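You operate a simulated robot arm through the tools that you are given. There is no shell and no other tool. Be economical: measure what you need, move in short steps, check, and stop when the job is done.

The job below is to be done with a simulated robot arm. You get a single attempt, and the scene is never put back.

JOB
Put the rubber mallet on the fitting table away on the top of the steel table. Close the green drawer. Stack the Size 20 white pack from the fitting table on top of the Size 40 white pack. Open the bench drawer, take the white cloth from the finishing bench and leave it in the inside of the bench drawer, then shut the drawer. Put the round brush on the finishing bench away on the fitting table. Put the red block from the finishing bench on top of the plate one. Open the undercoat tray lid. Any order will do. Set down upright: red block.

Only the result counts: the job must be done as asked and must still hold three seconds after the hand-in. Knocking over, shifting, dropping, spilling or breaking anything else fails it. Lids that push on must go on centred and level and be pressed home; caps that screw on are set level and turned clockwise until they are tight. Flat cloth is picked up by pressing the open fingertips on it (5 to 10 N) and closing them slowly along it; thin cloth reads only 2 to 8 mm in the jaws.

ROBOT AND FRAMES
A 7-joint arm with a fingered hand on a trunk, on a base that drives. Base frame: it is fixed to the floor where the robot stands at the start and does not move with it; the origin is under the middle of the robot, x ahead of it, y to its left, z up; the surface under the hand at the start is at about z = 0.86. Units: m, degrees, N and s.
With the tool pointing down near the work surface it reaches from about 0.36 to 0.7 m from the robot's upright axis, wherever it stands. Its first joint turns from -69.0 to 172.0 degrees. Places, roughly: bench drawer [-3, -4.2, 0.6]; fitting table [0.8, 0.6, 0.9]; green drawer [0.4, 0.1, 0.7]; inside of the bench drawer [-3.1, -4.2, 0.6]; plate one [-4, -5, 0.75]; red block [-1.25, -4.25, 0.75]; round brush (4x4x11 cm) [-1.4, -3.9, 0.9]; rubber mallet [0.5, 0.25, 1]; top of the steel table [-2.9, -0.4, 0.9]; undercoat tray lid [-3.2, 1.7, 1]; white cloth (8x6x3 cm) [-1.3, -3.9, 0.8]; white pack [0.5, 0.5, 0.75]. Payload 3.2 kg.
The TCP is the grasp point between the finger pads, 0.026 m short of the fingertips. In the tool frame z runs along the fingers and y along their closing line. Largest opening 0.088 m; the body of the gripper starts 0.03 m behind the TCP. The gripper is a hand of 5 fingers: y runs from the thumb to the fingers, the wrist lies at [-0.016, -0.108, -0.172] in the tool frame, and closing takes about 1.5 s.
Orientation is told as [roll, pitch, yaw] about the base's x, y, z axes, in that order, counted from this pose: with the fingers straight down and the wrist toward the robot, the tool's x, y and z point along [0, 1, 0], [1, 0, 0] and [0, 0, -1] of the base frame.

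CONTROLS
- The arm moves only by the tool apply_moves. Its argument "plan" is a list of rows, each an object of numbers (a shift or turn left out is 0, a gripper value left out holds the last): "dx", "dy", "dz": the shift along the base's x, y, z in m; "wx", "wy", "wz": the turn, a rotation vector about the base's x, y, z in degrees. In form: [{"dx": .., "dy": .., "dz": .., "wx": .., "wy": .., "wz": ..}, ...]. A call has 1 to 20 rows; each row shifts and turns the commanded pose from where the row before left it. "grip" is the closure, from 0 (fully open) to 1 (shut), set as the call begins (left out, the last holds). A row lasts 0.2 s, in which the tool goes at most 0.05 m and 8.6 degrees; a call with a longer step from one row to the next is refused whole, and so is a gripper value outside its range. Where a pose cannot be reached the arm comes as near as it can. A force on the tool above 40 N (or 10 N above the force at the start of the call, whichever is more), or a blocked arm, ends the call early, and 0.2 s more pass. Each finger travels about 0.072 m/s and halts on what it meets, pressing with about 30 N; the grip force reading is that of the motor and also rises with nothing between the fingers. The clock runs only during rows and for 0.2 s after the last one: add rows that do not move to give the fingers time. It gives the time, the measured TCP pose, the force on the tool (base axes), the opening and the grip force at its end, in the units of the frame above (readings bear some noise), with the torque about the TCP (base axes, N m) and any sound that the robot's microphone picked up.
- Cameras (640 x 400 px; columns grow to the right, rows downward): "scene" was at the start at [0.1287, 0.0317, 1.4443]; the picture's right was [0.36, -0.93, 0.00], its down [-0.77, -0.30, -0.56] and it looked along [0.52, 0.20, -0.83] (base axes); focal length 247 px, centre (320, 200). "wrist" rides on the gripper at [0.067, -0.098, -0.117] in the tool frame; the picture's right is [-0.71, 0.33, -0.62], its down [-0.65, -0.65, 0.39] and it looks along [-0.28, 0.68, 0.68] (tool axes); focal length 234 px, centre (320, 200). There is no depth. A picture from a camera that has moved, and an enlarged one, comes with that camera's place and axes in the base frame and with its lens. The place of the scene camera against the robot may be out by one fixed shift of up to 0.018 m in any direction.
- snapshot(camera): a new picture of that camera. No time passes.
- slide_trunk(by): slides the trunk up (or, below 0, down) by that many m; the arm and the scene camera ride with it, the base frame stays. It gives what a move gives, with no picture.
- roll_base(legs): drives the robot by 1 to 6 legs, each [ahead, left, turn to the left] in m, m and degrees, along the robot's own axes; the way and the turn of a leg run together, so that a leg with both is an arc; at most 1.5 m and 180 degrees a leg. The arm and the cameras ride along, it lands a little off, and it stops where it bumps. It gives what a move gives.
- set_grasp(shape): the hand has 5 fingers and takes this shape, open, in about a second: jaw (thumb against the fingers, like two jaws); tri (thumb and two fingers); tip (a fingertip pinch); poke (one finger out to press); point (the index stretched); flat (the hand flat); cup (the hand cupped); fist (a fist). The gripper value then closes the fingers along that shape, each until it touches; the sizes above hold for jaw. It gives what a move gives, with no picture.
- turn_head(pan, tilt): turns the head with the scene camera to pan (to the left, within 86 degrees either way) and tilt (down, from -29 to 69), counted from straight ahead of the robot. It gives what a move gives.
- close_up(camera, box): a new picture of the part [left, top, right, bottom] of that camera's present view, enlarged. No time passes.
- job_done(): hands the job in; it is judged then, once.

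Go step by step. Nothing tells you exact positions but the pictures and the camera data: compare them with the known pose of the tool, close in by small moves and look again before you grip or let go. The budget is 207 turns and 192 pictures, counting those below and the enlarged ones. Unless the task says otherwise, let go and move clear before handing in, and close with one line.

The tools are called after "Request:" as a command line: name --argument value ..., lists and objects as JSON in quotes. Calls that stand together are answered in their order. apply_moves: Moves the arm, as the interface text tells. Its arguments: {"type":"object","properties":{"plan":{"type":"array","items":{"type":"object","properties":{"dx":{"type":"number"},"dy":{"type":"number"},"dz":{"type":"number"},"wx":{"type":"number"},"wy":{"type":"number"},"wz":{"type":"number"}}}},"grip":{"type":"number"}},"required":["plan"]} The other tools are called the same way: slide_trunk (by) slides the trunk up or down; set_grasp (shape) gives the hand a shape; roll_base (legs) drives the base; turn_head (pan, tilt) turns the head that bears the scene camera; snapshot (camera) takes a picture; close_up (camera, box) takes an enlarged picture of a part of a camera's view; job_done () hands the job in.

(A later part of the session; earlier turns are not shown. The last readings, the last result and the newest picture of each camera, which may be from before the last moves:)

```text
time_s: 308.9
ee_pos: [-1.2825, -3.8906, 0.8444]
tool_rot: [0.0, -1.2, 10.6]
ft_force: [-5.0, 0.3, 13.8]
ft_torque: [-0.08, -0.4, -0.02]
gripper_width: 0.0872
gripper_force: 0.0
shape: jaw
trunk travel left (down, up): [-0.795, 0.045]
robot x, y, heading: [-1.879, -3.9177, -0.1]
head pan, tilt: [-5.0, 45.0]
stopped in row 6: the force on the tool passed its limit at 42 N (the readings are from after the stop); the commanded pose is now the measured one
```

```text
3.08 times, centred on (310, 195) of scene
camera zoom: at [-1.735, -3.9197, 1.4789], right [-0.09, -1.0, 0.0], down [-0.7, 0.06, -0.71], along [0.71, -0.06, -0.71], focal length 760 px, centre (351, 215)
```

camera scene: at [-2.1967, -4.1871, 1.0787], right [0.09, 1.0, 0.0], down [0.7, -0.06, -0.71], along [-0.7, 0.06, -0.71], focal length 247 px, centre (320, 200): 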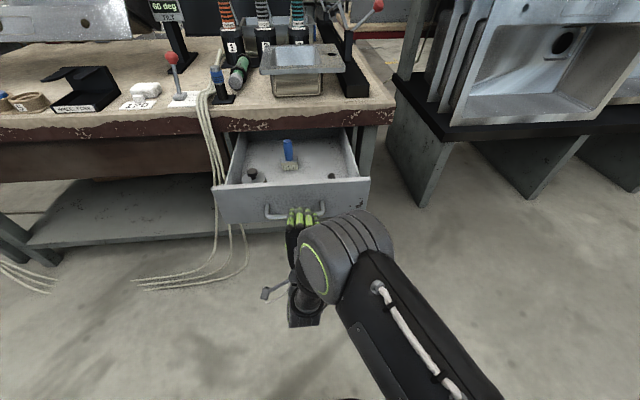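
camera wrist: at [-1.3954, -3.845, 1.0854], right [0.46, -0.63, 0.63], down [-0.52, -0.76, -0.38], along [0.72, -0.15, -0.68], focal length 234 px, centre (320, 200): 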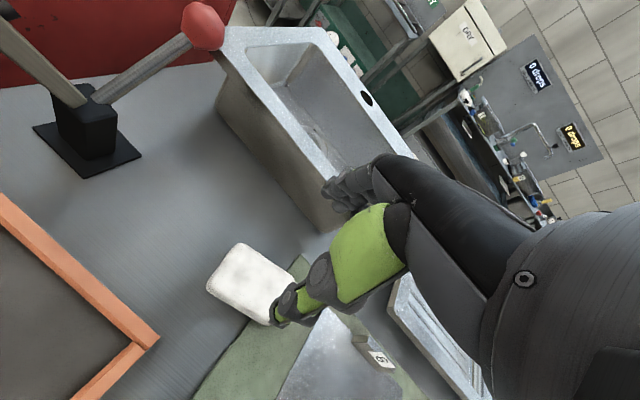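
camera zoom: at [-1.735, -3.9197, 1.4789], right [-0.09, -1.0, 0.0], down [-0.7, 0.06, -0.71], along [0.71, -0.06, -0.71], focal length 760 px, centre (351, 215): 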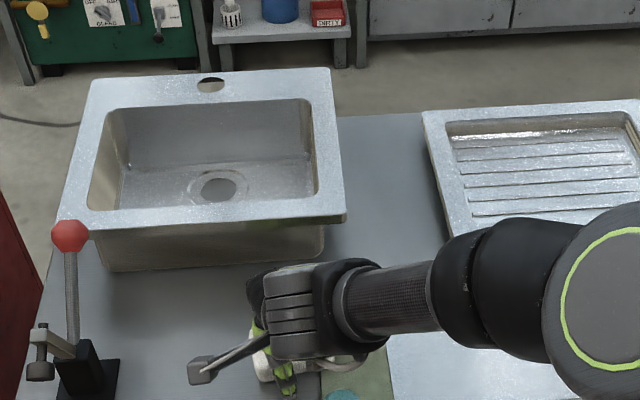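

Fingertips met the table (≈0.82). I rise 3 mm and close slowly.

Request:
apply_moves --plan '[{"dz": 0.003, "wy": 1}, {}]'

Request:
apply_moves --plan '[{}, {}, {}, {}, {}, {}, {}]' --grip 0.8

Request:
apply_moves --plan '[{"dz": 0.02}, {"dz": 0.03}, {"dz": 0.04}, {}]'

Request:
snapshot --camera "wrist"

```text
time_s: 309.5
ee_pos: [-1.2836, -3.8909, 0.8465]
tool_rot: [0.0, 0.2, 10.5]
ft_force: [-2.1, 0.1, 11.0]
ft_torque: [-0.04, -0.52, 0.03]
gripper_width: 0.0876
gripper_force: 0.1
shape: jaw
trunk travel left (down, up): [-0.795, 0.045]
robot x, y, heading: [-1.8757, -3.9197, -0.0]
head pan, tilt: [-5.0, 45.0]
```

```text
time_s: 311.1
ee_pos: [-1.2808, -3.8904, 0.8465]
tool_rot: [-0.1, -0.1, 10.5]
ft_force: [5.6, 1.1, 20.4]
ft_torque: [-0.03, -0.5, 0.07]
gripper_width: 0.0602
gripper_force: 29.9
shape: jaw
trunk travel left (down, up): [-0.795, 0.045]
robot x, y, heading: [-1.8722, -3.9172, -0.2]
head pan, tilt: [-5.0, 45.0]
```

```text
time_s: 312.1
ee_pos: [-1.2804, -3.8908, 0.9333]
tool_rot: [-0.1, 0.3, 10.5]
ft_force: [0.6, 0.2, -0.9]
ft_torque: [-0.02, 0.02, -0.03]
gripper_width: 0.0552
gripper_force: 29.9
shape: jaw
trunk travel left (down, up): [-0.795, 0.045]
robot x, y, heading: [-1.8765, -3.9155, -0.2]
head pan, tilt: [-5.0, 45.0]
```

```text
54 pictures are left
camera wrist: at [-1.3857, -3.844, 1.05], right [0.46, -0.63, 0.62], down [-0.53, -0.76, -0.38], along [0.72, -0.15, -0.68], focal length 234 px, centre (320, 200)
```

wrist: 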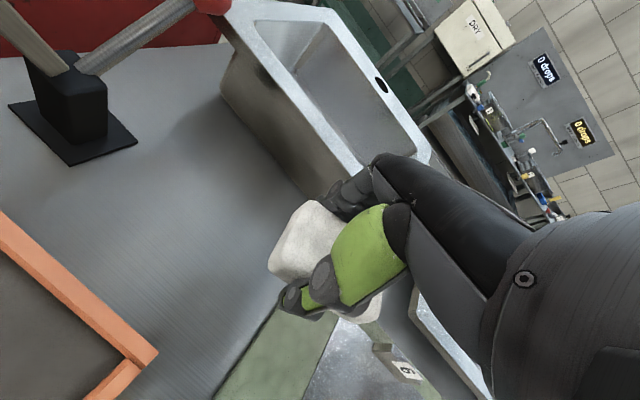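

The cloth is held. I lift, turn round and bring it over the open drawer.

Request:
apply_moves --plan '[{"dz": 0.045}, {"dz": 0.045}, {"dz": 0.04}, {"dx": -0.045}, {"dx": -0.045}]'

Request:
roll_base --legs '[[-0.12, 0, 0], [0, 0, 180], [0.2, 0.28, 0]]'

Request:
turn_head --pan -10 --tilt 55

Request:
snapshot --camera "scene"

Request:
snapshot --camera "wrist"

```text
time_s: 313.3
ee_pos: [-1.3748, -3.8904, 1.0654]
tool_rot: [0.0, 0.1, 10.5]
ft_force: [-1.6, -0.7, -0.9]
ft_torque: [0.01, -0.01, -0.01]
gripper_width: 0.0549
gripper_force: 30.0
shape: jaw
trunk travel left (down, up): [-0.795, 0.045]
robot x, y, heading: [-1.8761, -3.9177, -0.0]
head pan, tilt: [-5.0, 45.0]
```

```text
time_s: 323.6
ee_pos: [-2.7065, -4.2057, 1.0646]
tool_rot: [0.1, 0.1, -171.3]
ft_force: [-0.1, -0.1, 0.0]
ft_torque: [-0.01, -0.03, 0.05]
gripper_width: 0.0546
gripper_force: 29.3
shape: jaw
trunk travel left (down, up): [-0.795, 0.045]
robot x, y, heading: [-2.206, -4.1902, 178.3]
head pan, tilt: [-5.0, 45.0]
```

```text
time_s: 324.4
ee_pos: [-2.7062, -4.2045, 1.0648]
tool_rot: [0.0, 0.2, -171.3]
ft_force: [-0.1, 1.2, -0.1]
ft_torque: [-0.02, -0.03, 0.03]
gripper_width: 0.0548
gripper_force: 30.0
shape: jaw
trunk travel left (down, up): [-0.795, 0.045]
robot x, y, heading: [-2.2052, -4.1902, 178.3]
head pan, tilt: [-10.0, 55.0]
```

```text
53 pictures are left
camera scene: at [-2.3113, -4.1701, 1.4654], right [0.21, 0.98, 0.0], down [0.8, -0.17, -0.57], along [-0.56, 0.12, -0.82], focal length 247 px, centre (320, 200)
```

scene: 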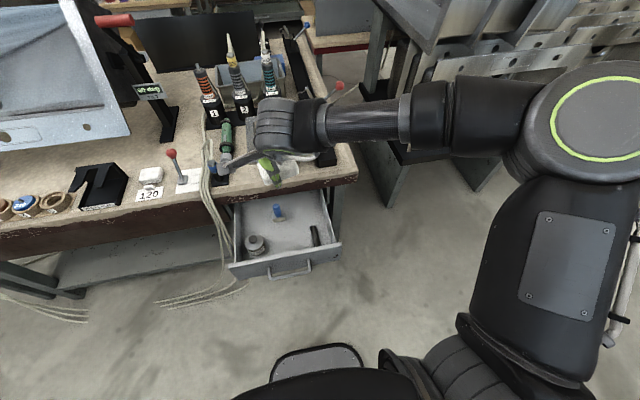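

```text
52 pictures are left
camera wrist: at [-2.5994, -4.257, 1.1812], right [-0.44, 0.65, 0.62], down [0.55, 0.74, -0.39], along [-0.71, 0.17, -0.68], focal length 234 px, centre (320, 200)
```

wrist: 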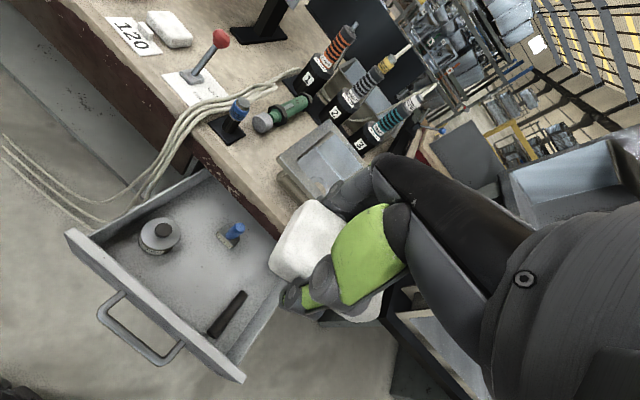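

Free spot in the drawer: about (−2.745, −4.215) between the jar and the dark stick. I align and lower with the trunk.

Request:
apply_moves --plan '[{"dx": -0.02, "dy": -0.005, "wz": -4}, {"dx": -0.019, "dy": -0.005, "wz": -4}, {}]'

Request:
slide_trunk --by -0.36

Request:
snapshot --camera "wrist"

Request:
close_up --camera "scene" --box '[180, 60, 420, 220]'

```text
time_s: 325.1
ee_pos: [-2.7453, -4.2145, 1.0655]
tool_rot: [0.0, 0.1, -179.4]
ft_force: [0.1, 0.0, -0.7]
ft_torque: [-0.03, -0.01, 0.02]
gripper_width: 0.0546
gripper_force: 29.6
shape: jaw
trunk travel left (down, up): [-0.795, 0.045]
robot x, y, heading: [-2.2028, -4.1926, 178.4]
head pan, tilt: [-10.0, 55.0]
```

```text
time_s: 328.6
ee_pos: [-2.7444, -4.2172, 0.7051]
tool_rot: [0.1, 0.2, -179.3]
ft_force: [0.2, 0.6, -0.5]
ft_torque: [-0.03, 0.0, 0.01]
gripper_width: 0.0548
gripper_force: 29.9
shape: jaw
trunk travel left (down, up): [-0.435, 0.405]
robot x, y, heading: [-2.201, -4.1916, 178.1]
head pan, tilt: [-10.0, 55.0]
```

```text
51 pictures are left
camera wrist: at [-2.6464, -4.282, 0.8214], right [-0.34, 0.7, 0.62], down [0.65, 0.66, -0.39], along [-0.68, 0.27, -0.68], focal length 234 px, centre (320, 200)
```

wrist: 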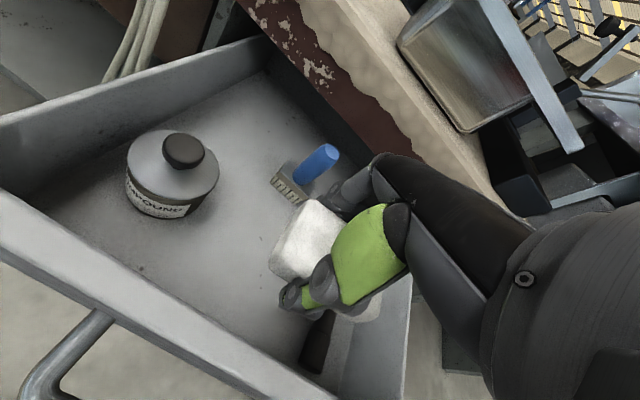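

```text
2.50 times, centred on (300, 140) of scene
camera zoom: at [-2.3111, -4.17, 1.1054], right [0.21, 0.98, 0.0], down [0.8, -0.17, -0.57], along [-0.56, 0.12, -0.82], focal length 617 px, centre (370, 350)
```

zoom: 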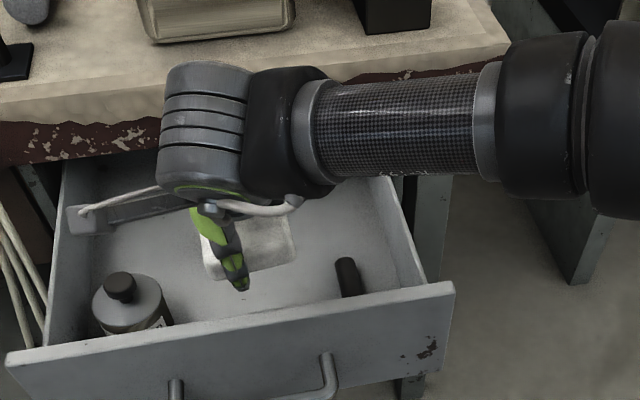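

Request:
slide_trunk --by -0.06

Request:
snapshot --camera "wrist"

```text
time_s: 329.6
ee_pos: [-2.7457, -4.2156, 0.6446]
tool_rot: [0.1, 0.3, -179.3]
ft_force: [0.0, 0.3, -0.7]
ft_torque: [-0.01, 0.01, 0.01]
gripper_width: 0.0547
gripper_force: 30.3
shape: jaw
trunk travel left (down, up): [-0.375, 0.465]
robot x, y, heading: [-2.2043, -4.1948, 177.9]
head pan, tilt: [-10.0, 55.0]
```

```text
49 pictures are left
camera wrist: at [-2.6464, -4.282, 0.7614], right [-0.34, 0.7, 0.62], down [0.65, 0.66, -0.39], along [-0.68, 0.27, -0.68], focal length 234 px, centre (320, 200)
```

wrist: 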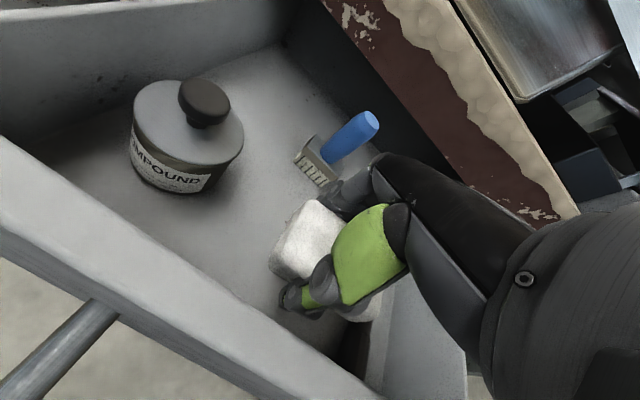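

Request:
slide_trunk --by -0.025

Request:
slide_trunk --by -0.012

Request:
snapshot --camera "wrist"

```text
time_s: 330.4
ee_pos: [-2.7455, -4.2153, 0.6206]
tool_rot: [0.0, 0.1, -179.2]
ft_force: [-0.1, 0.6, -0.6]
ft_torque: [0.03, 0.04, 0.03]
gripper_width: 0.0549
gripper_force: 30.5
shape: jaw
trunk travel left (down, up): [-0.35, 0.49]
robot x, y, heading: [-2.2003, -4.1931, 177.9]
head pan, tilt: [-10.0, 55.0]
```

```text
time_s: 331.0
ee_pos: [-2.7465, -4.2153, 0.6086]
tool_rot: [0.0, 0.2, -179.4]
ft_force: [0.4, 1.1, -0.2]
ft_torque: [0.01, -0.01, -0.01]
gripper_width: 0.0546
gripper_force: 29.9
shape: jaw
trunk travel left (down, up): [-0.338, 0.502]
robot x, y, heading: [-2.2019, -4.1911, 178.1]
head pan, tilt: [-10.0, 55.0]
```

```text
48 pictures are left
camera wrist: at [-2.6464, -4.282, 0.7243], right [-0.34, 0.7, 0.62], down [0.65, 0.66, -0.39], along [-0.68, 0.27, -0.68], focal length 234 px, centre (320, 200)
```

wrist: 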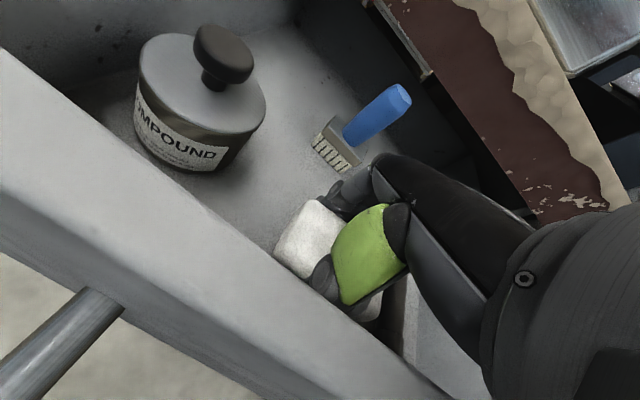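

Request:
slide_trunk --by -0.01

Request:
apply_moves --plan '[{}, {}, {}, {}]' --grip 0.2

Request:
slide_trunk --by 0.2

Request:
snapshot --camera "wrist"

```text
time_s: 331.5
ee_pos: [-2.7461, -4.2156, 0.5998]
tool_rot: [0.0, 0.2, -179.3]
ft_force: [0.7, 0.4, -0.6]
ft_torque: [0.0, -0.02, -0.03]
gripper_width: 0.0551
gripper_force: 29.9
shape: jaw
trunk travel left (down, up): [-0.328, 0.512]
robot x, y, heading: [-2.203, -4.193, 177.9]
head pan, tilt: [-10.0, 55.0]
```

```text
time_s: 332.5
ee_pos: [-2.7453, -4.2144, 0.5973]
tool_rot: [0.0, 0.2, -179.3]
ft_force: [0.0, 0.8, 0.3]
ft_torque: [0.01, 0.04, 0.0]
gripper_width: 0.07
gripper_force: 0.1
shape: jaw
trunk travel left (down, up): [-0.328, 0.512]
robot x, y, heading: [-2.2026, -4.1898, 178.2]
head pan, tilt: [-10.0, 55.0]
```

```text
time_s: 334.7
ee_pos: [-2.7455, -4.2148, 0.7985]
tool_rot: [0.0, 0.2, -179.3]
ft_force: [0.7, -0.6, 0.8]
ft_torque: [-0.03, -0.03, -0.03]
gripper_width: 0.0695
gripper_force: 0.1
shape: jaw
trunk travel left (down, up): [-0.528, 0.312]
robot x, y, heading: [-2.2022, -4.1927, 177.9]
head pan, tilt: [-10.0, 55.0]
```

```text
47 pictures are left
camera wrist: at [-2.6465, -4.2819, 0.9143], right [-0.34, 0.7, 0.62], down [0.65, 0.66, -0.39], along [-0.68, 0.27, -0.68], focal length 234 px, centre (320, 200)
```

wrist: 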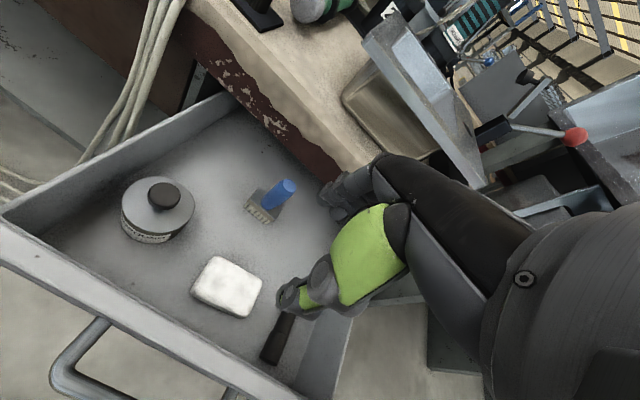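

The cloth lies flat in the drawer and nothing else moved. I back off, lower the hand in front of the handle and push the drawer shut.

Request:
roll_base --legs '[[-0.3, 0, 1.5]]'

Request:
slide_trunk --by -0.222

Request:
roll_base --legs '[[0.08, 0, 0], [0.06, 0, 0], [0.06, 0, 0]]'

Request:
snapshot --camera "scene"

```text
time_s: 336.8
ee_pos: [-2.4451, -4.2374, 0.8001]
tool_rot: [-0.1, 0.3, -177.5]
ft_force: [0.2, 0.0, -0.5]
ft_torque: [0.02, 0.01, 0.02]
gripper_width: 0.0698
gripper_force: 0.1
shape: jaw
trunk travel left (down, up): [-0.528, 0.312]
robot x, y, heading: [-1.9055, -4.1976, 180.1]
head pan, tilt: [-10.0, 55.0]
```

```text
time_s: 339.1
ee_pos: [-2.4455, -4.2378, 0.5752]
tool_rot: [-0.1, 0.2, -177.6]
ft_force: [-0.4, -0.1, -0.1]
ft_torque: [0.02, 0.02, 0.0]
gripper_width: 0.07
gripper_force: 0.1
shape: jaw
trunk travel left (down, up): [-0.306, 0.534]
robot x, y, heading: [-1.9029, -4.1993, 179.8]
head pan, tilt: [-10.0, 55.0]
```

```text
time_s: 341.3
ee_pos: [-2.6443, -4.2359, 0.575]
tool_rot: [0.0, 0.1, -177.7]
ft_force: [-0.1, -0.5, -0.7]
ft_torque: [0.0, -0.02, 0.03]
gripper_width: 0.0703
gripper_force: 0.1
shape: jaw
trunk travel left (down, up): [-0.306, 0.534]
robot x, y, heading: [-2.1031, -4.1986, 179.7]
head pan, tilt: [-10.0, 55.0]
```

```text
46 pictures are left
camera scene: at [-2.2124, -4.1783, 0.9763], right [0.18, 0.98, 0.0], down [0.81, -0.15, -0.57], along [-0.56, 0.1, -0.82], focal length 247 px, centre (320, 200)
```

scene: 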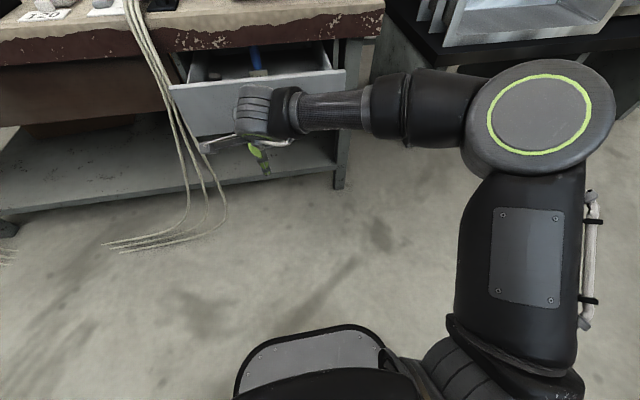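

The drawer is moving in. I keep pushing in short legs.

Request:
roll_base --legs '[[0.06, 0, 0], [0.04, 0, 0], [0.03, 0, 0]]'

Request:
snapshot --camera "scene"

```text
time_s: 343.2
ee_pos: [-2.7759, -4.2354, 0.5758]
tool_rot: [0.0, 0.2, -177.6]
ft_force: [0.0, -0.1, 0.5]
ft_torque: [-0.01, -0.02, 0.02]
gripper_width: 0.0702
gripper_force: 0.0
shape: jaw
trunk travel left (down, up): [-0.306, 0.534]
robot x, y, heading: [-2.2381, -4.1985, 179.7]
head pan, tilt: [-10.0, 55.0]
```

```text
45 pictures are left
camera scene: at [-2.343, -4.1779, 0.9763], right [0.18, 0.98, 0.0], down [0.81, -0.15, -0.57], along [-0.56, 0.1, -0.82], focal length 247 px, centre (320, 200)
```

scene: 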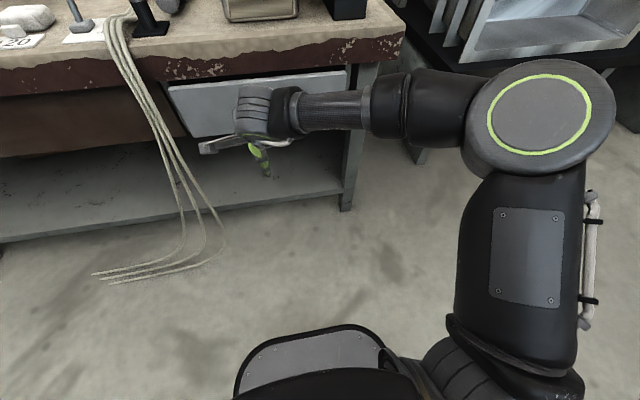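

Request:
roll_base --legs '[[0.02, 0, 0], [0.02, 0, 0], [0.02, 0, 0]]'

Request:
roll_base --legs '[[-0.3, 0, 0]]'

Request:
turn_head --pan -5 --tilt 35

Request:
close_up --camera "scene" --box '[200, 80, 440, 240]'

```text
time_s: 344.7
ee_pos: [-2.8132, -4.2373, 0.5695]
tool_rot: [-0.4, 1.8, -177.3]
ft_force: [4.9, 0.3, -1.7]
ft_torque: [-0.02, 0.12, -0.01]
gripper_width: 0.07
gripper_force: 0.0
shape: jaw
trunk travel left (down, up): [-0.306, 0.534]
robot x, y, heading: [-2.2801, -4.1974, 179.9]
head pan, tilt: [-10.0, 55.0]
stopped in leg 3: the force on the tool passed its limit at 57 N (the readings are from after the stop); the commanded pose is now the measured one
```

```text
time_s: 346.8
ee_pos: [-2.5115, -4.2374, 0.5694]
tool_rot: [-0.2, 1.6, -177.5]
ft_force: [-0.1, -0.5, 0.3]
ft_torque: [0.02, 0.06, -0.02]
gripper_width: 0.07
gripper_force: 0.1
shape: jaw
trunk travel left (down, up): [-0.306, 0.534]
robot x, y, heading: [-1.9776, -4.1965, 179.6]
head pan, tilt: [-10.0, 55.0]
```

```text
time_s: 347.6
ee_pos: [-2.5119, -4.2369, 0.568]
tool_rot: [-0.3, 1.5, -177.5]
ft_force: [0.5, -0.5, 1.0]
ft_torque: [-0.06, 0.01, -0.02]
gripper_width: 0.07
gripper_force: 0.0
shape: jaw
trunk travel left (down, up): [-0.306, 0.534]
robot x, y, heading: [-1.9779, -4.1995, 179.5]
head pan, tilt: [-5.0, 35.0]
```

```text
2.50 times, centred on (320, 160) of scene
camera zoom: at [-2.1031, -4.1836, 1.0045], right [0.09, 1.0, 0.0], down [0.57, -0.05, -0.82], along [-0.82, 0.08, -0.57], focal length 617 px, centre (320, 300)
```

zoom: 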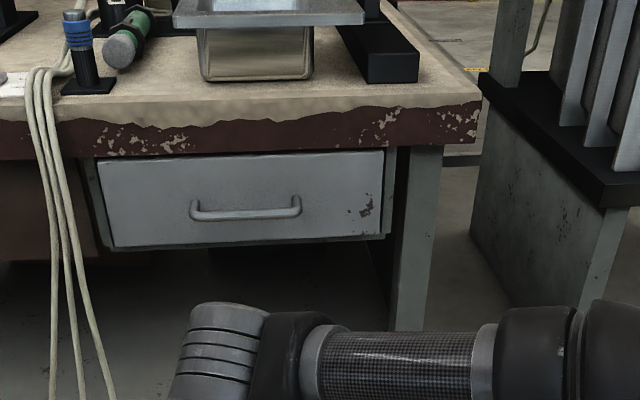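

The drawer is shut. Next the red block: I raise the trunk and turn to the finishing bench.

Request:
slide_trunk --by 0.4

Request:
slide_trunk --by 0.1

Request:
apply_moves --plan '[{"dx": 0.03, "wy": -1.5}, {"dx": 0.03}]' --grip 0.0

Request:
roll_base --legs '[[0, 0, 180], [0.08, 0, 0]]'

Request:
turn_head --pan 0 --tilt 45

Request:
snapshot --camera "wrist"

Request:
snapshot --camera "scene"

```text
time_s: 351.5
ee_pos: [-2.512, -4.2379, 0.9686]
tool_rot: [-0.2, 1.5, -177.5]
ft_force: [0.0, -0.8, 0.0]
ft_torque: [0.0, 0.05, 0.04]
gripper_width: 0.0702
gripper_force: 0.0
shape: jaw
trunk travel left (down, up): [-0.706, 0.134]
robot x, y, heading: [-1.9811, -4.1983, 179.6]
head pan, tilt: [-5.0, 35.0]
```

```text
time_s: 352.8
ee_pos: [-2.5119, -4.237, 1.0687]
tool_rot: [-0.3, 1.6, -177.4]
ft_force: [-0.1, 0.2, -1.1]
ft_torque: [-0.01, 0.0, 0.01]
gripper_width: 0.0702
gripper_force: 0.1
shape: jaw
trunk travel left (down, up): [-0.806, 0.034]
robot x, y, heading: [-1.9764, -4.1981, 179.7]
head pan, tilt: [-5.0, 35.0]
```

```text
time_s: 353.4
ee_pos: [-2.4515, -4.2349, 1.0681]
tool_rot: [-0.2, 3.0, -177.5]
ft_force: [-0.1, 1.3, 0.0]
ft_torque: [0.0, 0.0, 0.01]
gripper_width: 0.0876
gripper_force: 0.0
shape: jaw
trunk travel left (down, up): [-0.806, 0.034]
robot x, y, heading: [-1.982, -4.1968, 179.6]
head pan, tilt: [-5.0, 35.0]
```

```text
time_s: 361.9
ee_pos: [-1.4256, -4.1422, 1.0677]
tool_rot: [-0.3, 3.2, 4.5]
ft_force: [0.2, -0.6, 0.0]
ft_torque: [-0.01, 0.01, 0.02]
gripper_width: 0.088
gripper_force: 0.0
shape: jaw
trunk travel left (down, up): [-0.806, 0.034]
robot x, y, heading: [-1.8977, -4.1984, 1.4]
head pan, tilt: [-5.0, 35.0]
```

```text
time_s: 362.6
ee_pos: [-1.4237, -4.1411, 1.0663]
tool_rot: [-0.3, 3.1, 4.4]
ft_force: [0.3, 0.6, 0.5]
ft_torque: [0.0, -0.03, -0.01]
gripper_width: 0.0875
gripper_force: 0.1
shape: jaw
trunk travel left (down, up): [-0.806, 0.034]
robot x, y, heading: [-1.8982, -4.1984, 2.0]
head pan, tilt: [0.0, 45.0]
```

```text
43 pictures are left
camera wrist: at [-1.5192, -4.0829, 1.1871], right [0.42, -0.67, 0.61], down [-0.62, -0.7, -0.35], along [0.66, -0.23, -0.71], focal length 234 px, centre (320, 200)
```

wrist: 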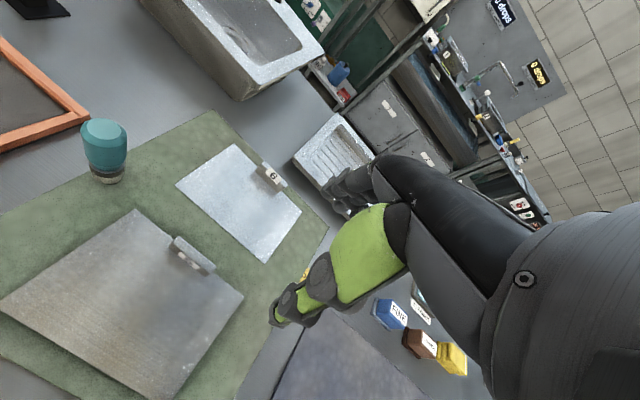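

```text
42 pictures are left
camera scene: at [-1.7539, -4.1862, 1.4898], right [0.03, -1.0, 0.0], down [-0.71, -0.02, -0.71], along [0.71, 0.02, -0.71], focal length 247 px, centre (320, 200)
```

scene: 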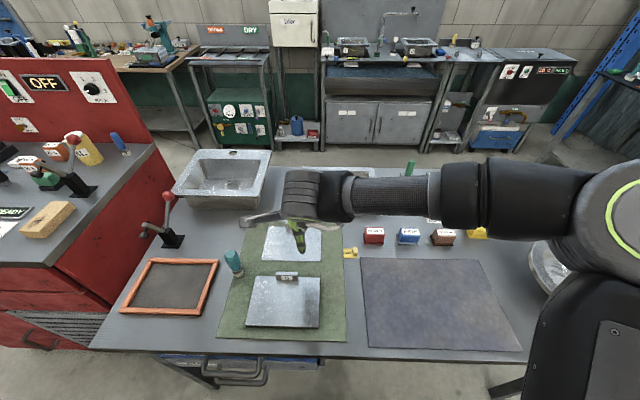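

The red block is at about (−1.26, −4.35). I shift the hand over that way and check with the wrist camera.

Request:
apply_moves --plan '[{"dx": 0.02, "dy": -0.04, "wy": -3}, {"dx": 0.02, "dy": -0.04, "wz": -3}, {"dx": 0.02, "dy": -0.04, "wz": -1.4}, {"dy": -0.04}, {}]'

Request:
snapshot --camera "wrist"

Request:
close_up --camera "scene" --box '[330, 190, 500, 290]'

```text
time_s: 363.8
ee_pos: [-1.3642, -4.3009, 1.0668]
tool_rot: [-0.6, 0.1, 0.2]
ft_force: [-0.2, -0.4, 0.8]
ft_torque: [0.01, -0.04, 0.02]
gripper_width: 0.0879
gripper_force: 0.0
shape: jaw
trunk travel left (down, up): [-0.806, 0.034]
robot x, y, heading: [-1.8949, -4.1969, 1.9]
head pan, tilt: [0.0, 45.0]
```

```text
41 pictures are left
camera wrist: at [-1.4598, -4.2345, 1.1824], right [0.33, -0.7, 0.63], down [-0.65, -0.66, -0.38], along [0.68, -0.28, -0.68], focal length 234 px, centre (320, 200)
```

wrist: 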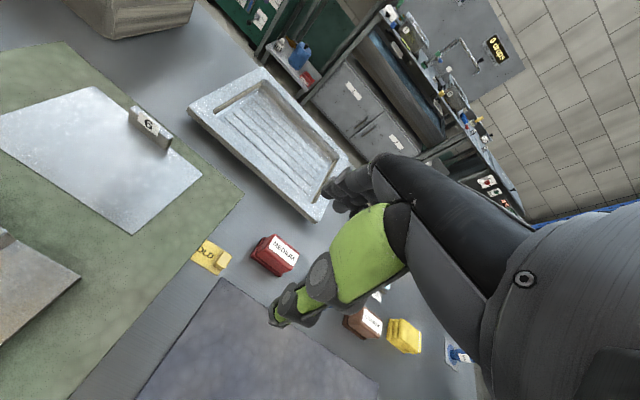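

```text
3.76 times, centred on (415, 240) of scene
camera zoom: at [-1.7539, -4.1845, 1.4897], right [0.03, -1.0, 0.0], down [-0.71, -0.02, -0.71], along [0.71, 0.02, -0.71], focal length 930 px, centre (-38, 49)
```

zoom: 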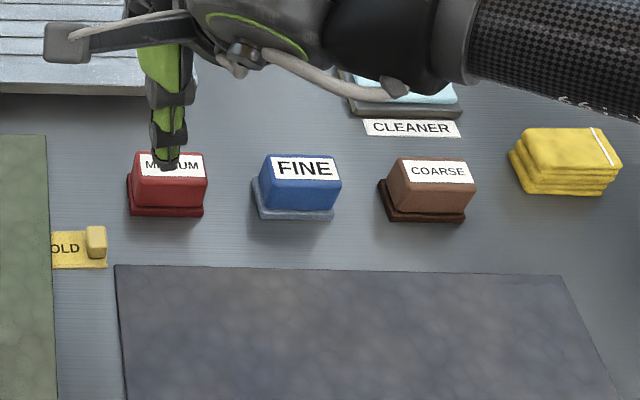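

The red block (labelled MEDIUM) is centred about (−1.28, −4.351). I move above it and descend partway.

Request:
apply_moves --plan '[{"dx": 0.028, "dy": -0.017}, {"dx": 0.028, "dy": -0.017}, {"dx": 0.028, "dy": -0.016}, {"dz": -0.045}, {"dz": -0.045}, {"dz": -0.04}, {}]' --grip 0.1

Request:
close_up --camera "wrist" --box '[160, 160, 420, 380]'

```text
time_s: 365.4
ee_pos: [-1.2822, -4.3521, 0.9365]
tool_rot: [-0.6, 0.1, 0.2]
ft_force: [0.7, -0.2, -0.7]
ft_torque: [-0.01, -0.03, -0.03]
gripper_width: 0.0794
gripper_force: 0.2
shape: jaw
trunk travel left (down, up): [-0.806, 0.034]
robot x, y, heading: [-1.8966, -4.1979, 2.0]
head pan, tilt: [0.0, 45.0]
```

```text
1.82 times, centred on (290, 270) of wrist
camera zoom: at [-1.3789, -4.285, 1.0514], right [0.33, -0.7, 0.63], down [-0.65, -0.65, -0.38], along [0.68, -0.28, -0.68], focal length 426 px, centre (374, 73)
```

zoom: 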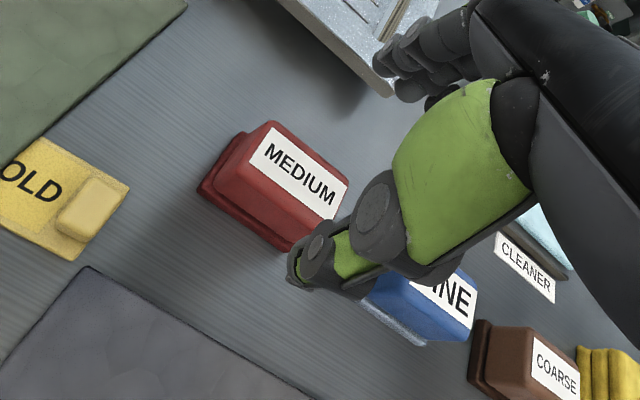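

Request:
apply_moves --plan '[{"dz": -0.035}, {"dz": -0.03}, {"dz": -0.018}, {}]'

Request:
apply_moves --plan '[{}, {}, {}, {}, {}, {}]' --grip 0.8

Request:
apply_moves --plan '[{"dz": 0.02}, {"dz": 0.03}, {"dz": 0.03}, {}]'

Request:
close_up --camera "wrist" --box '[160, 160, 420, 380]'

```text
time_s: 366.4
ee_pos: [-1.2816, -4.3537, 0.8538]
tool_rot: [-0.5, 0.0, 0.0]
ft_force: [0.4, -0.4, -0.3]
ft_torque: [0.01, 0.0, 0.0]
gripper_width: 0.0789
gripper_force: 0.0
shape: jaw
trunk travel left (down, up): [-0.806, 0.034]
robot x, y, heading: [-1.8967, -4.1946, 1.4]
head pan, tilt: [0.0, 45.0]
```

```text
time_s: 367.8
ee_pos: [-1.2812, -4.3531, 0.8536]
tool_rot: [-0.5, 0.1, 0.2]
ft_force: [0.0, 0.6, 0.2]
ft_torque: [-0.01, 0.05, 0.03]
gripper_width: 0.0307
gripper_force: 29.7
shape: jaw
trunk travel left (down, up): [-0.806, 0.034]
robot x, y, heading: [-1.8988, -4.1981, 1.8]
head pan, tilt: [0.0, 45.0]
```

```text
time_s: 368.8
ee_pos: [-1.2792, -4.3548, 0.9339]
tool_rot: [-0.5, 0.1, 0.2]
ft_force: [0.7, 0.5, -0.2]
ft_torque: [0.01, 0.02, -0.03]
gripper_width: 0.0302
gripper_force: 29.3
shape: jaw
trunk travel left (down, up): [-0.806, 0.034]
robot x, y, heading: [-1.8975, -4.1955, 1.7]
head pan, tilt: [0.0, 45.0]
```

```text
1.82 times, centred on (290, 270) of wrist
camera zoom: at [-1.3757, -4.2874, 1.0489], right [0.34, -0.7, 0.63], down [-0.65, -0.65, -0.38], along [0.68, -0.28, -0.68], focal length 426 px, centre (374, 73)
```

zoom: 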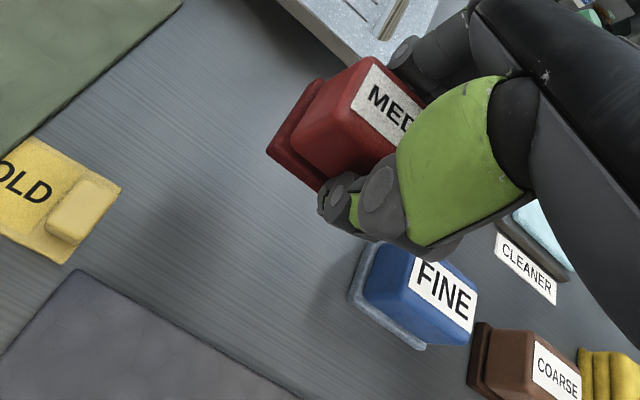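

The red block is held upright. Plate one should be on the wooden table behind the brown bench; I'll go around the sink racks on the north side.

Request:
apply_moves --plan '[{"dz": 0.045}, {"dz": 0.045}, {"dz": 0.03}, {"dx": -0.045}, {"dx": -0.045}, {"dx": -0.04}]'

Request:
roll_base --legs '[[-0.2, 0, 0], [0, 0, 88], [1.4, 0, 0], [1.35, 0, 0], [0, 0, 90]]'

Request:
roll_base --legs '[[1.3, 0, 0], [0.9, 0, 0]]'

Request:
turn_head --pan 70 --tilt 20

Request:
snapshot --camera "scene"

```text
time_s: 370.2
ee_pos: [-1.4154, -4.3517, 1.0528]
tool_rot: [-0.4, -0.1, 0.1]
ft_force: [-0.2, -0.4, -1.1]
ft_torque: [0.01, -0.06, -0.01]
gripper_width: 0.0304
gripper_force: 29.9
shape: jaw
trunk travel left (down, up): [-0.806, 0.034]
robot x, y, heading: [-1.8976, -4.1937, 1.9]
head pan, tilt: [0.0, 45.0]
```

```text
time_s: 392.3
ee_pos: [-2.5418, -1.2658, 1.0528]
tool_rot: [-0.5, 0.1, 176.8]
ft_force: [-0.4, -0.1, -0.6]
ft_torque: [0.0, -0.01, 0.02]
gripper_width: 0.0302
gripper_force: 30.0
shape: jaw
trunk travel left (down, up): [-0.806, 0.034]
robot x, y, heading: [-2.0663, -1.4505, 178.3]
head pan, tilt: [0.0, 45.0]
```

```text
time_s: 403.2
ee_pos: [-4.7548, -1.2438, 1.0518]
tool_rot: [-0.5, 0.0, 178.4]
ft_force: [-0.6, 0.2, -1.7]
ft_torque: [0.0, 0.02, -0.02]
gripper_width: 0.0299
gripper_force: 30.0
shape: jaw
trunk travel left (down, up): [-0.806, 0.034]
robot x, y, heading: [-4.2734, -1.4122, -179.9]
head pan, tilt: [0.0, 45.0]
```

```text
time_s: 404.6
ee_pos: [-4.7542, -1.2433, 1.0516]
tool_rot: [-0.5, 0.1, 178.6]
ft_force: [1.0, 0.4, -1.5]
ft_torque: [0.0, 0.02, 0.0]
gripper_width: 0.0302
gripper_force: 29.7
shape: jaw
trunk travel left (down, up): [-0.806, 0.034]
robot x, y, heading: [-4.274, -1.4117, -180.0]
head pan, tilt: [70.0, 20.0]
```

```text
37 pictures are left
camera scene: at [-4.3436, -1.4931, 1.5284], right [-0.94, 0.34, 0.0], down [0.12, 0.32, -0.94], along [-0.32, -0.88, -0.34], focal length 247 px, centre (320, 200)
```

scene: 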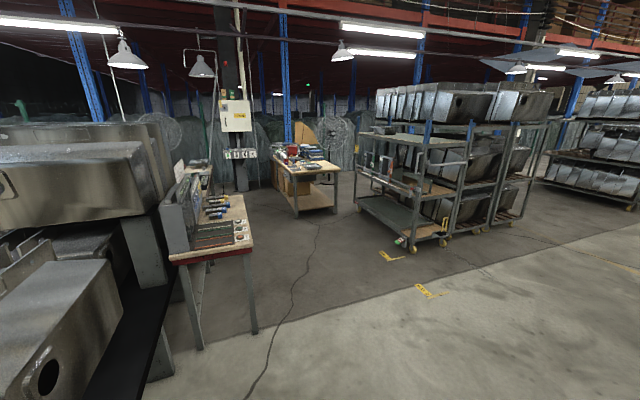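

Request:
close_up --camera "scene" --box '[170, 120, 370, 260]'

```text
2.86 times, centred on (270, 190) of scene
camera zoom: at [-4.3436, -1.4931, 1.5284], right [-0.94, 0.34, 0.0], down [0.12, 0.32, -0.94], along [-0.32, -0.88, -0.34], focal length 706 px, centre (463, 229)
```

zoom: 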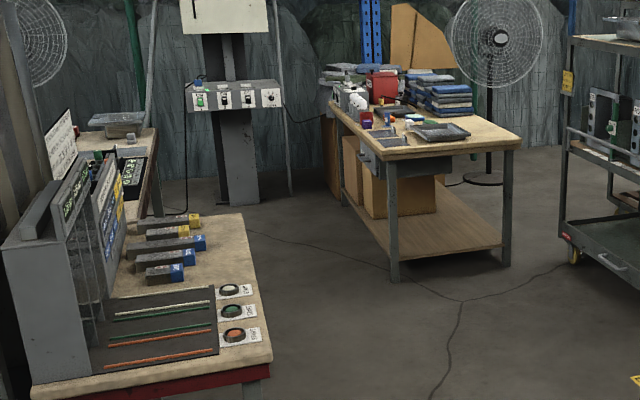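

There is a far wooden table near (−5.1, −5) and another near (−4, −5.1). I drive closer to see.

Request:
roll_base --legs '[[0.7, 0, 0], [0, 0, 90], [1.3, 0, 0], [0.7, 0, 0]]'

Request:
turn_head --pan 10 --tilt 25

Request:
snapshot --camera "scene"

```text
time_s: 421.8
ee_pos: [-5.1331, -3.8998, 1.053]
tool_rot: [-0.5, 0.2, -91.1]
ft_force: [0.0, 0.1, -1.1]
ft_torque: [0.0, -0.01, 0.03]
gripper_width: 0.0299
gripper_force: 29.9
shape: jaw
trunk travel left (down, up): [-0.806, 0.034]
robot x, y, heading: [-4.9704, -3.4149, -89.3]
head pan, tilt: [70.0, 20.0]
```

```text
time_s: 423.1
ee_pos: [-5.1327, -3.8996, 1.0528]
tool_rot: [-0.5, 0.1, -91.1]
ft_force: [0.3, 0.6, -0.7]
ft_torque: [0.03, -0.06, -0.03]
gripper_width: 0.0297
gripper_force: 30.1
shape: jaw
trunk travel left (down, up): [-0.806, 0.034]
robot x, y, heading: [-4.9644, -3.4193, -89.6]
head pan, tilt: [10.0, 25.0]
```

```text
35 pictures are left
camera scene: at [-4.938, -3.5521, 1.5203], right [-0.98, -0.18, 0.0], down [-0.08, 0.42, -0.91], along [0.16, -0.89, -0.42], focal length 247 px, centre (320, 200)
```

scene: 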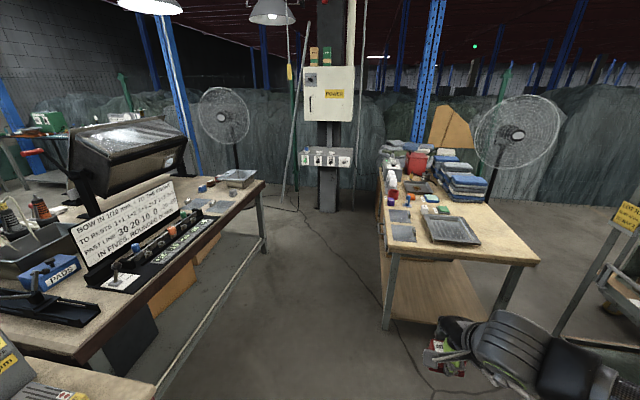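

Request:
close_up --camera "scene" --box '[150, 150, 290, 240]'

Request:
close_up --camera "scene" --box '[370, 160, 510, 260]'

```text
4.44 times, centred on (220, 195) of scene
camera zoom: at [-4.938, -3.5521, 1.5203], right [-0.98, -0.18, 0.0], down [-0.08, 0.42, -0.91], along [0.16, -0.89, -0.42], focal length 1098 px, centre (764, 222)
```

zoom: 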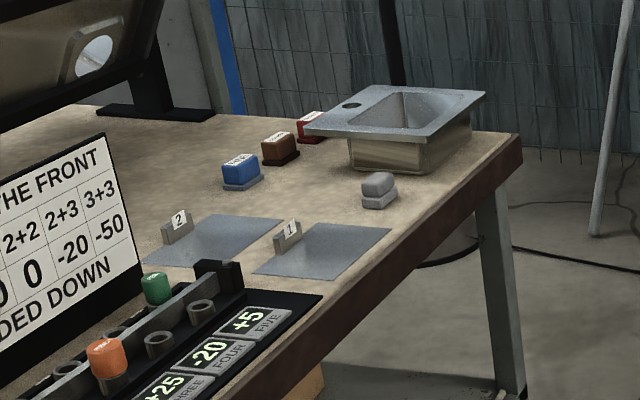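

```text
4.00 times, centred on (440, 210) of scene
camera zoom: at [-4.938, -3.5521, 1.5203], right [-0.98, -0.18, 0.0], down [-0.08, 0.42, -0.91], along [0.16, -0.89, -0.42], focal length 988 px, centre (-160, 160)
```

zoom: 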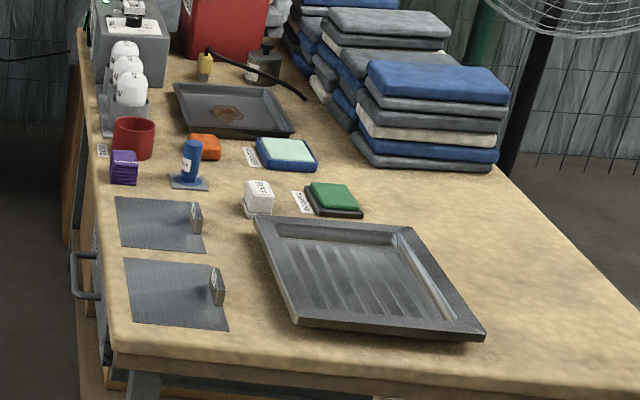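

Plate "1" lies on the brown bench's west side at about (−4.07, −4.8). I turn to face east and strafe down the aisle to it.

Request:
roll_base --legs '[[0, 0, 90], [0.24, 0, 0], [0, -1.2, 0]]'

Request:
turn_head --pan 0 --tilt 50

Request:
snapshot --camera "scene"

Request:
snapshot --camera "wrist"

```text
time_s: 434.6
ee_pos: [-4.2158, -4.811, 1.0525]
tool_rot: [-0.4, 0.0, -0.3]
ft_force: [0.1, -0.5, -0.8]
ft_torque: [-0.01, -0.02, 0.01]
gripper_width: 0.0296
gripper_force: 30.2
shape: jaw
trunk travel left (down, up): [-0.806, 0.034]
robot x, y, heading: [-4.6991, -4.6476, 0.9]
head pan, tilt: [10.0, 25.0]
```

```text
time_s: 435.5
ee_pos: [-4.2162, -4.8117, 1.0524]
tool_rot: [-0.4, 0.0, -0.4]
ft_force: [-0.7, -0.4, -0.3]
ft_torque: [-0.01, 0.02, 0.01]
gripper_width: 0.0295
gripper_force: 29.8
shape: jaw
trunk travel left (down, up): [-0.806, 0.034]
robot x, y, heading: [-4.6991, -4.6545, 1.2]
head pan, tilt: [0.0, 50.0]
```

```text
32 pictures are left
camera scene: at [-4.561, -4.6428, 1.4829], right [0.02, -1.0, 0.0], down [-0.77, -0.02, -0.64], along [0.64, 0.01, -0.77], focal length 247 px, centre (320, 200)
```

scene: 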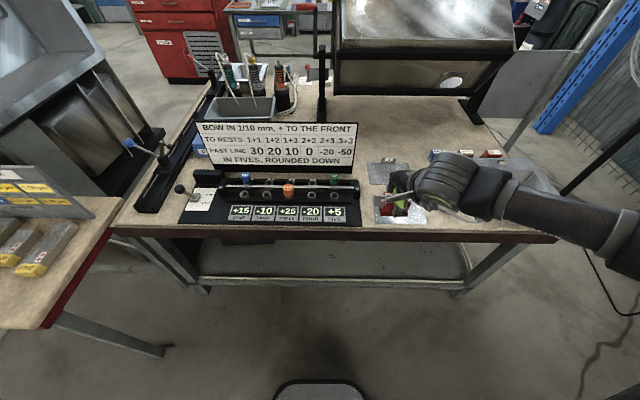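

```text
31 pictures are left
camera wrist: at [-4.3119, -4.7434, 1.1681], right [0.33, -0.7, 0.63], down [-0.66, -0.65, -0.38], along [0.68, -0.29, -0.68], focal length 234 px, centre (320, 200)
```

wrist: 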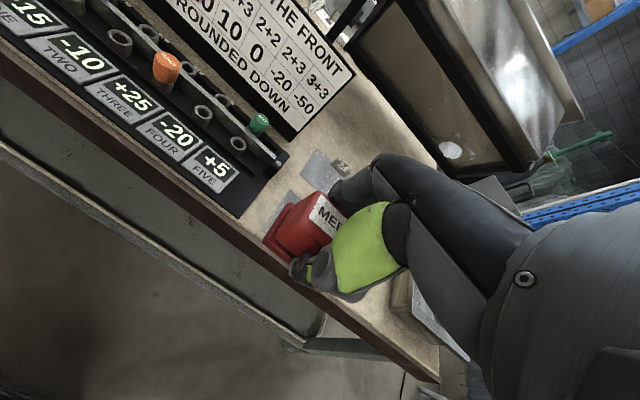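

The hand hides the plate; I move it aside to measure the plate's position.

Request:
apply_moves --plan '[{"dy": 0.04, "dx": -0.02}, {"dy": 0.04, "dx": -0.02}, {"dy": 0.04}, {"dy": 0.04}, {}]'

Request:
snapshot --camera "wrist"

Request:
close_up --camera "scene" --box '[330, 120, 510, 250]'

```text
time_s: 436.7
ee_pos: [-4.2581, -4.6552, 1.0492]
tool_rot: [-0.4, 0.2, -0.4]
ft_force: [0.6, -0.4, -1.3]
ft_torque: [0.01, 0.01, 0.01]
gripper_width: 0.0294
gripper_force: 30.1
shape: jaw
trunk travel left (down, up): [-0.806, 0.034]
robot x, y, heading: [-4.7004, -4.6503, 0.9]
head pan, tilt: [0.0, 50.0]
```

```text
30 pictures are left
camera wrist: at [-4.3537, -4.5874, 1.1662], right [0.33, -0.71, 0.63], down [-0.66, -0.65, -0.38], along [0.68, -0.29, -0.68], focal length 234 px, centre (320, 200)
```

wrist: 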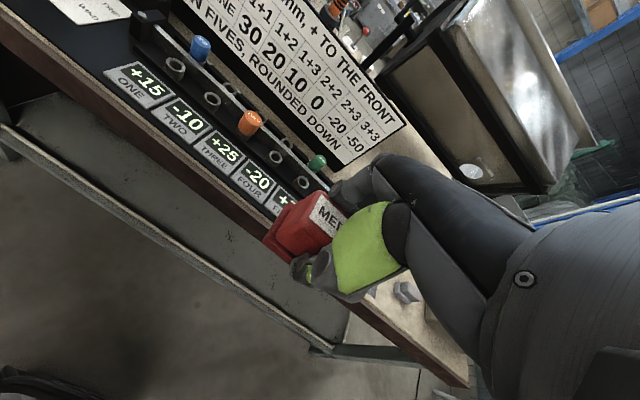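

```text
3.08 times, centred on (420, 185) of scene
camera zoom: at [-4.5614, -4.6445, 1.4828], right [0.02, -1.0, 0.0], down [-0.77, -0.01, -0.64], along [0.64, 0.01, -0.77], focal length 760 px, centre (12, 246)
```

zoom: 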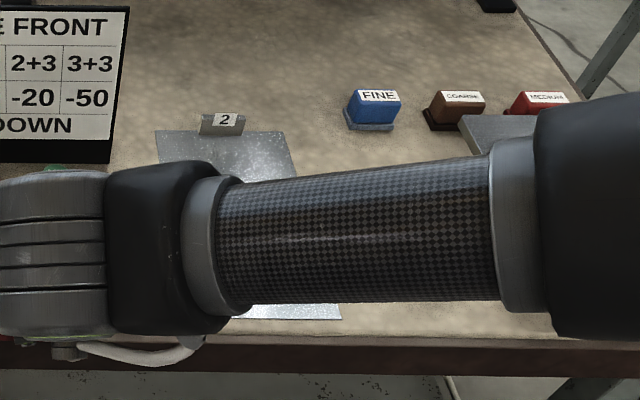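

The brown bench top is at z≈0.735 and plate 1's centre about (−3.97, −4.955), its number stand at the far edge. I shift the base and bring the block over it.

Request:
roll_base --legs '[[0, -0.3, 0], [0.12, 0, 0]]'

Request:
slide_trunk --by -0.1

Request:
snapshot --camera "wrist"

Request:
close_up --camera "scene" --box '[220, 100, 440, 260]'

```text
time_s: 439.5
ee_pos: [-4.1347, -4.9565, 1.0515]
tool_rot: [-0.6, 0.0, -0.7]
ft_force: [0.2, -0.5, -0.8]
ft_torque: [0.0, 0.04, 0.01]
gripper_width: 0.0297
gripper_force: 30.3
shape: jaw
trunk travel left (down, up): [-0.806, 0.034]
robot x, y, heading: [-4.5742, -4.9514, 0.8]
head pan, tilt: [0.0, 50.0]
```

```text
time_s: 440.9
ee_pos: [-4.1342, -4.9565, 0.9505]
tool_rot: [-0.5, 0.1, -0.7]
ft_force: [-0.5, -0.2, -0.3]
ft_torque: [0.01, -0.03, 0.0]
gripper_width: 0.0298
gripper_force: 30.3
shape: jaw
trunk travel left (down, up): [-0.706, 0.134]
robot x, y, heading: [-4.5766, -4.9541, 0.6]
head pan, tilt: [0.0, 50.0]
```

```text
28 pictures are left
camera wrist: at [-4.23, -4.8878, 1.0662], right [0.32, -0.71, 0.63], down [-0.66, -0.65, -0.38], along [0.68, -0.29, -0.68], focal length 234 px, centre (320, 200)
```

wrist: 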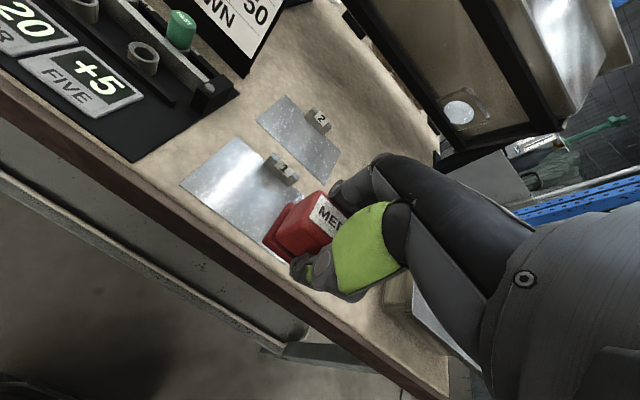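

```text
2.50 times, centred on (330, 180) of scene
camera zoom: at [-4.4381, -4.943, 1.3829], right [0.01, -1.0, 0.0], down [-0.77, -0.01, -0.64], along [0.64, 0.01, -0.77], focal length 617 px, centre (295, 250)
```

zoom: 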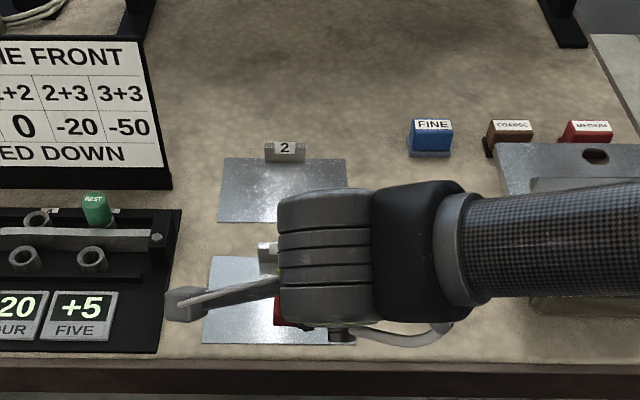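

From the wrist view, plate 1 spans x −4.056…−3.92, y −4.83…−5.02, with the stand at the far edge. I bring the block over (−4.005, −4.925) and start lowering.

Request:
apply_moves --plan '[{"dx": 0.043, "dy": 0.01}, {"dx": 0.043, "dy": 0.01}, {"dx": 0.043, "dy": 0.011}, {"dz": -0.04}, {"dz": -0.04}, {"dz": -0.03}, {}]'

Request:
snapshot --camera "wrist"

```text
time_s: 442.5
ee_pos: [-4.0071, -4.9259, 0.842]
tool_rot: [-0.5, 0.1, -0.7]
ft_force: [0.2, 0.0, -1.0]
ft_torque: [-0.05, 0.04, 0.04]
gripper_width: 0.0297
gripper_force: 29.8
shape: jaw
trunk travel left (down, up): [-0.706, 0.134]
robot x, y, heading: [-4.5779, -4.9522, 0.8]
head pan, tilt: [0.0, 50.0]
```

```text
26 pictures are left
camera wrist: at [-4.1019, -4.8577, 0.9566], right [0.32, -0.71, 0.63], down [-0.66, -0.65, -0.38], along [0.68, -0.29, -0.68], focal length 234 px, centre (320, 200)
```

wrist: 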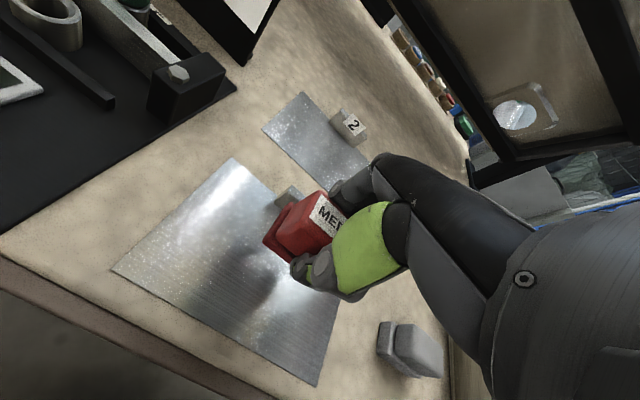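

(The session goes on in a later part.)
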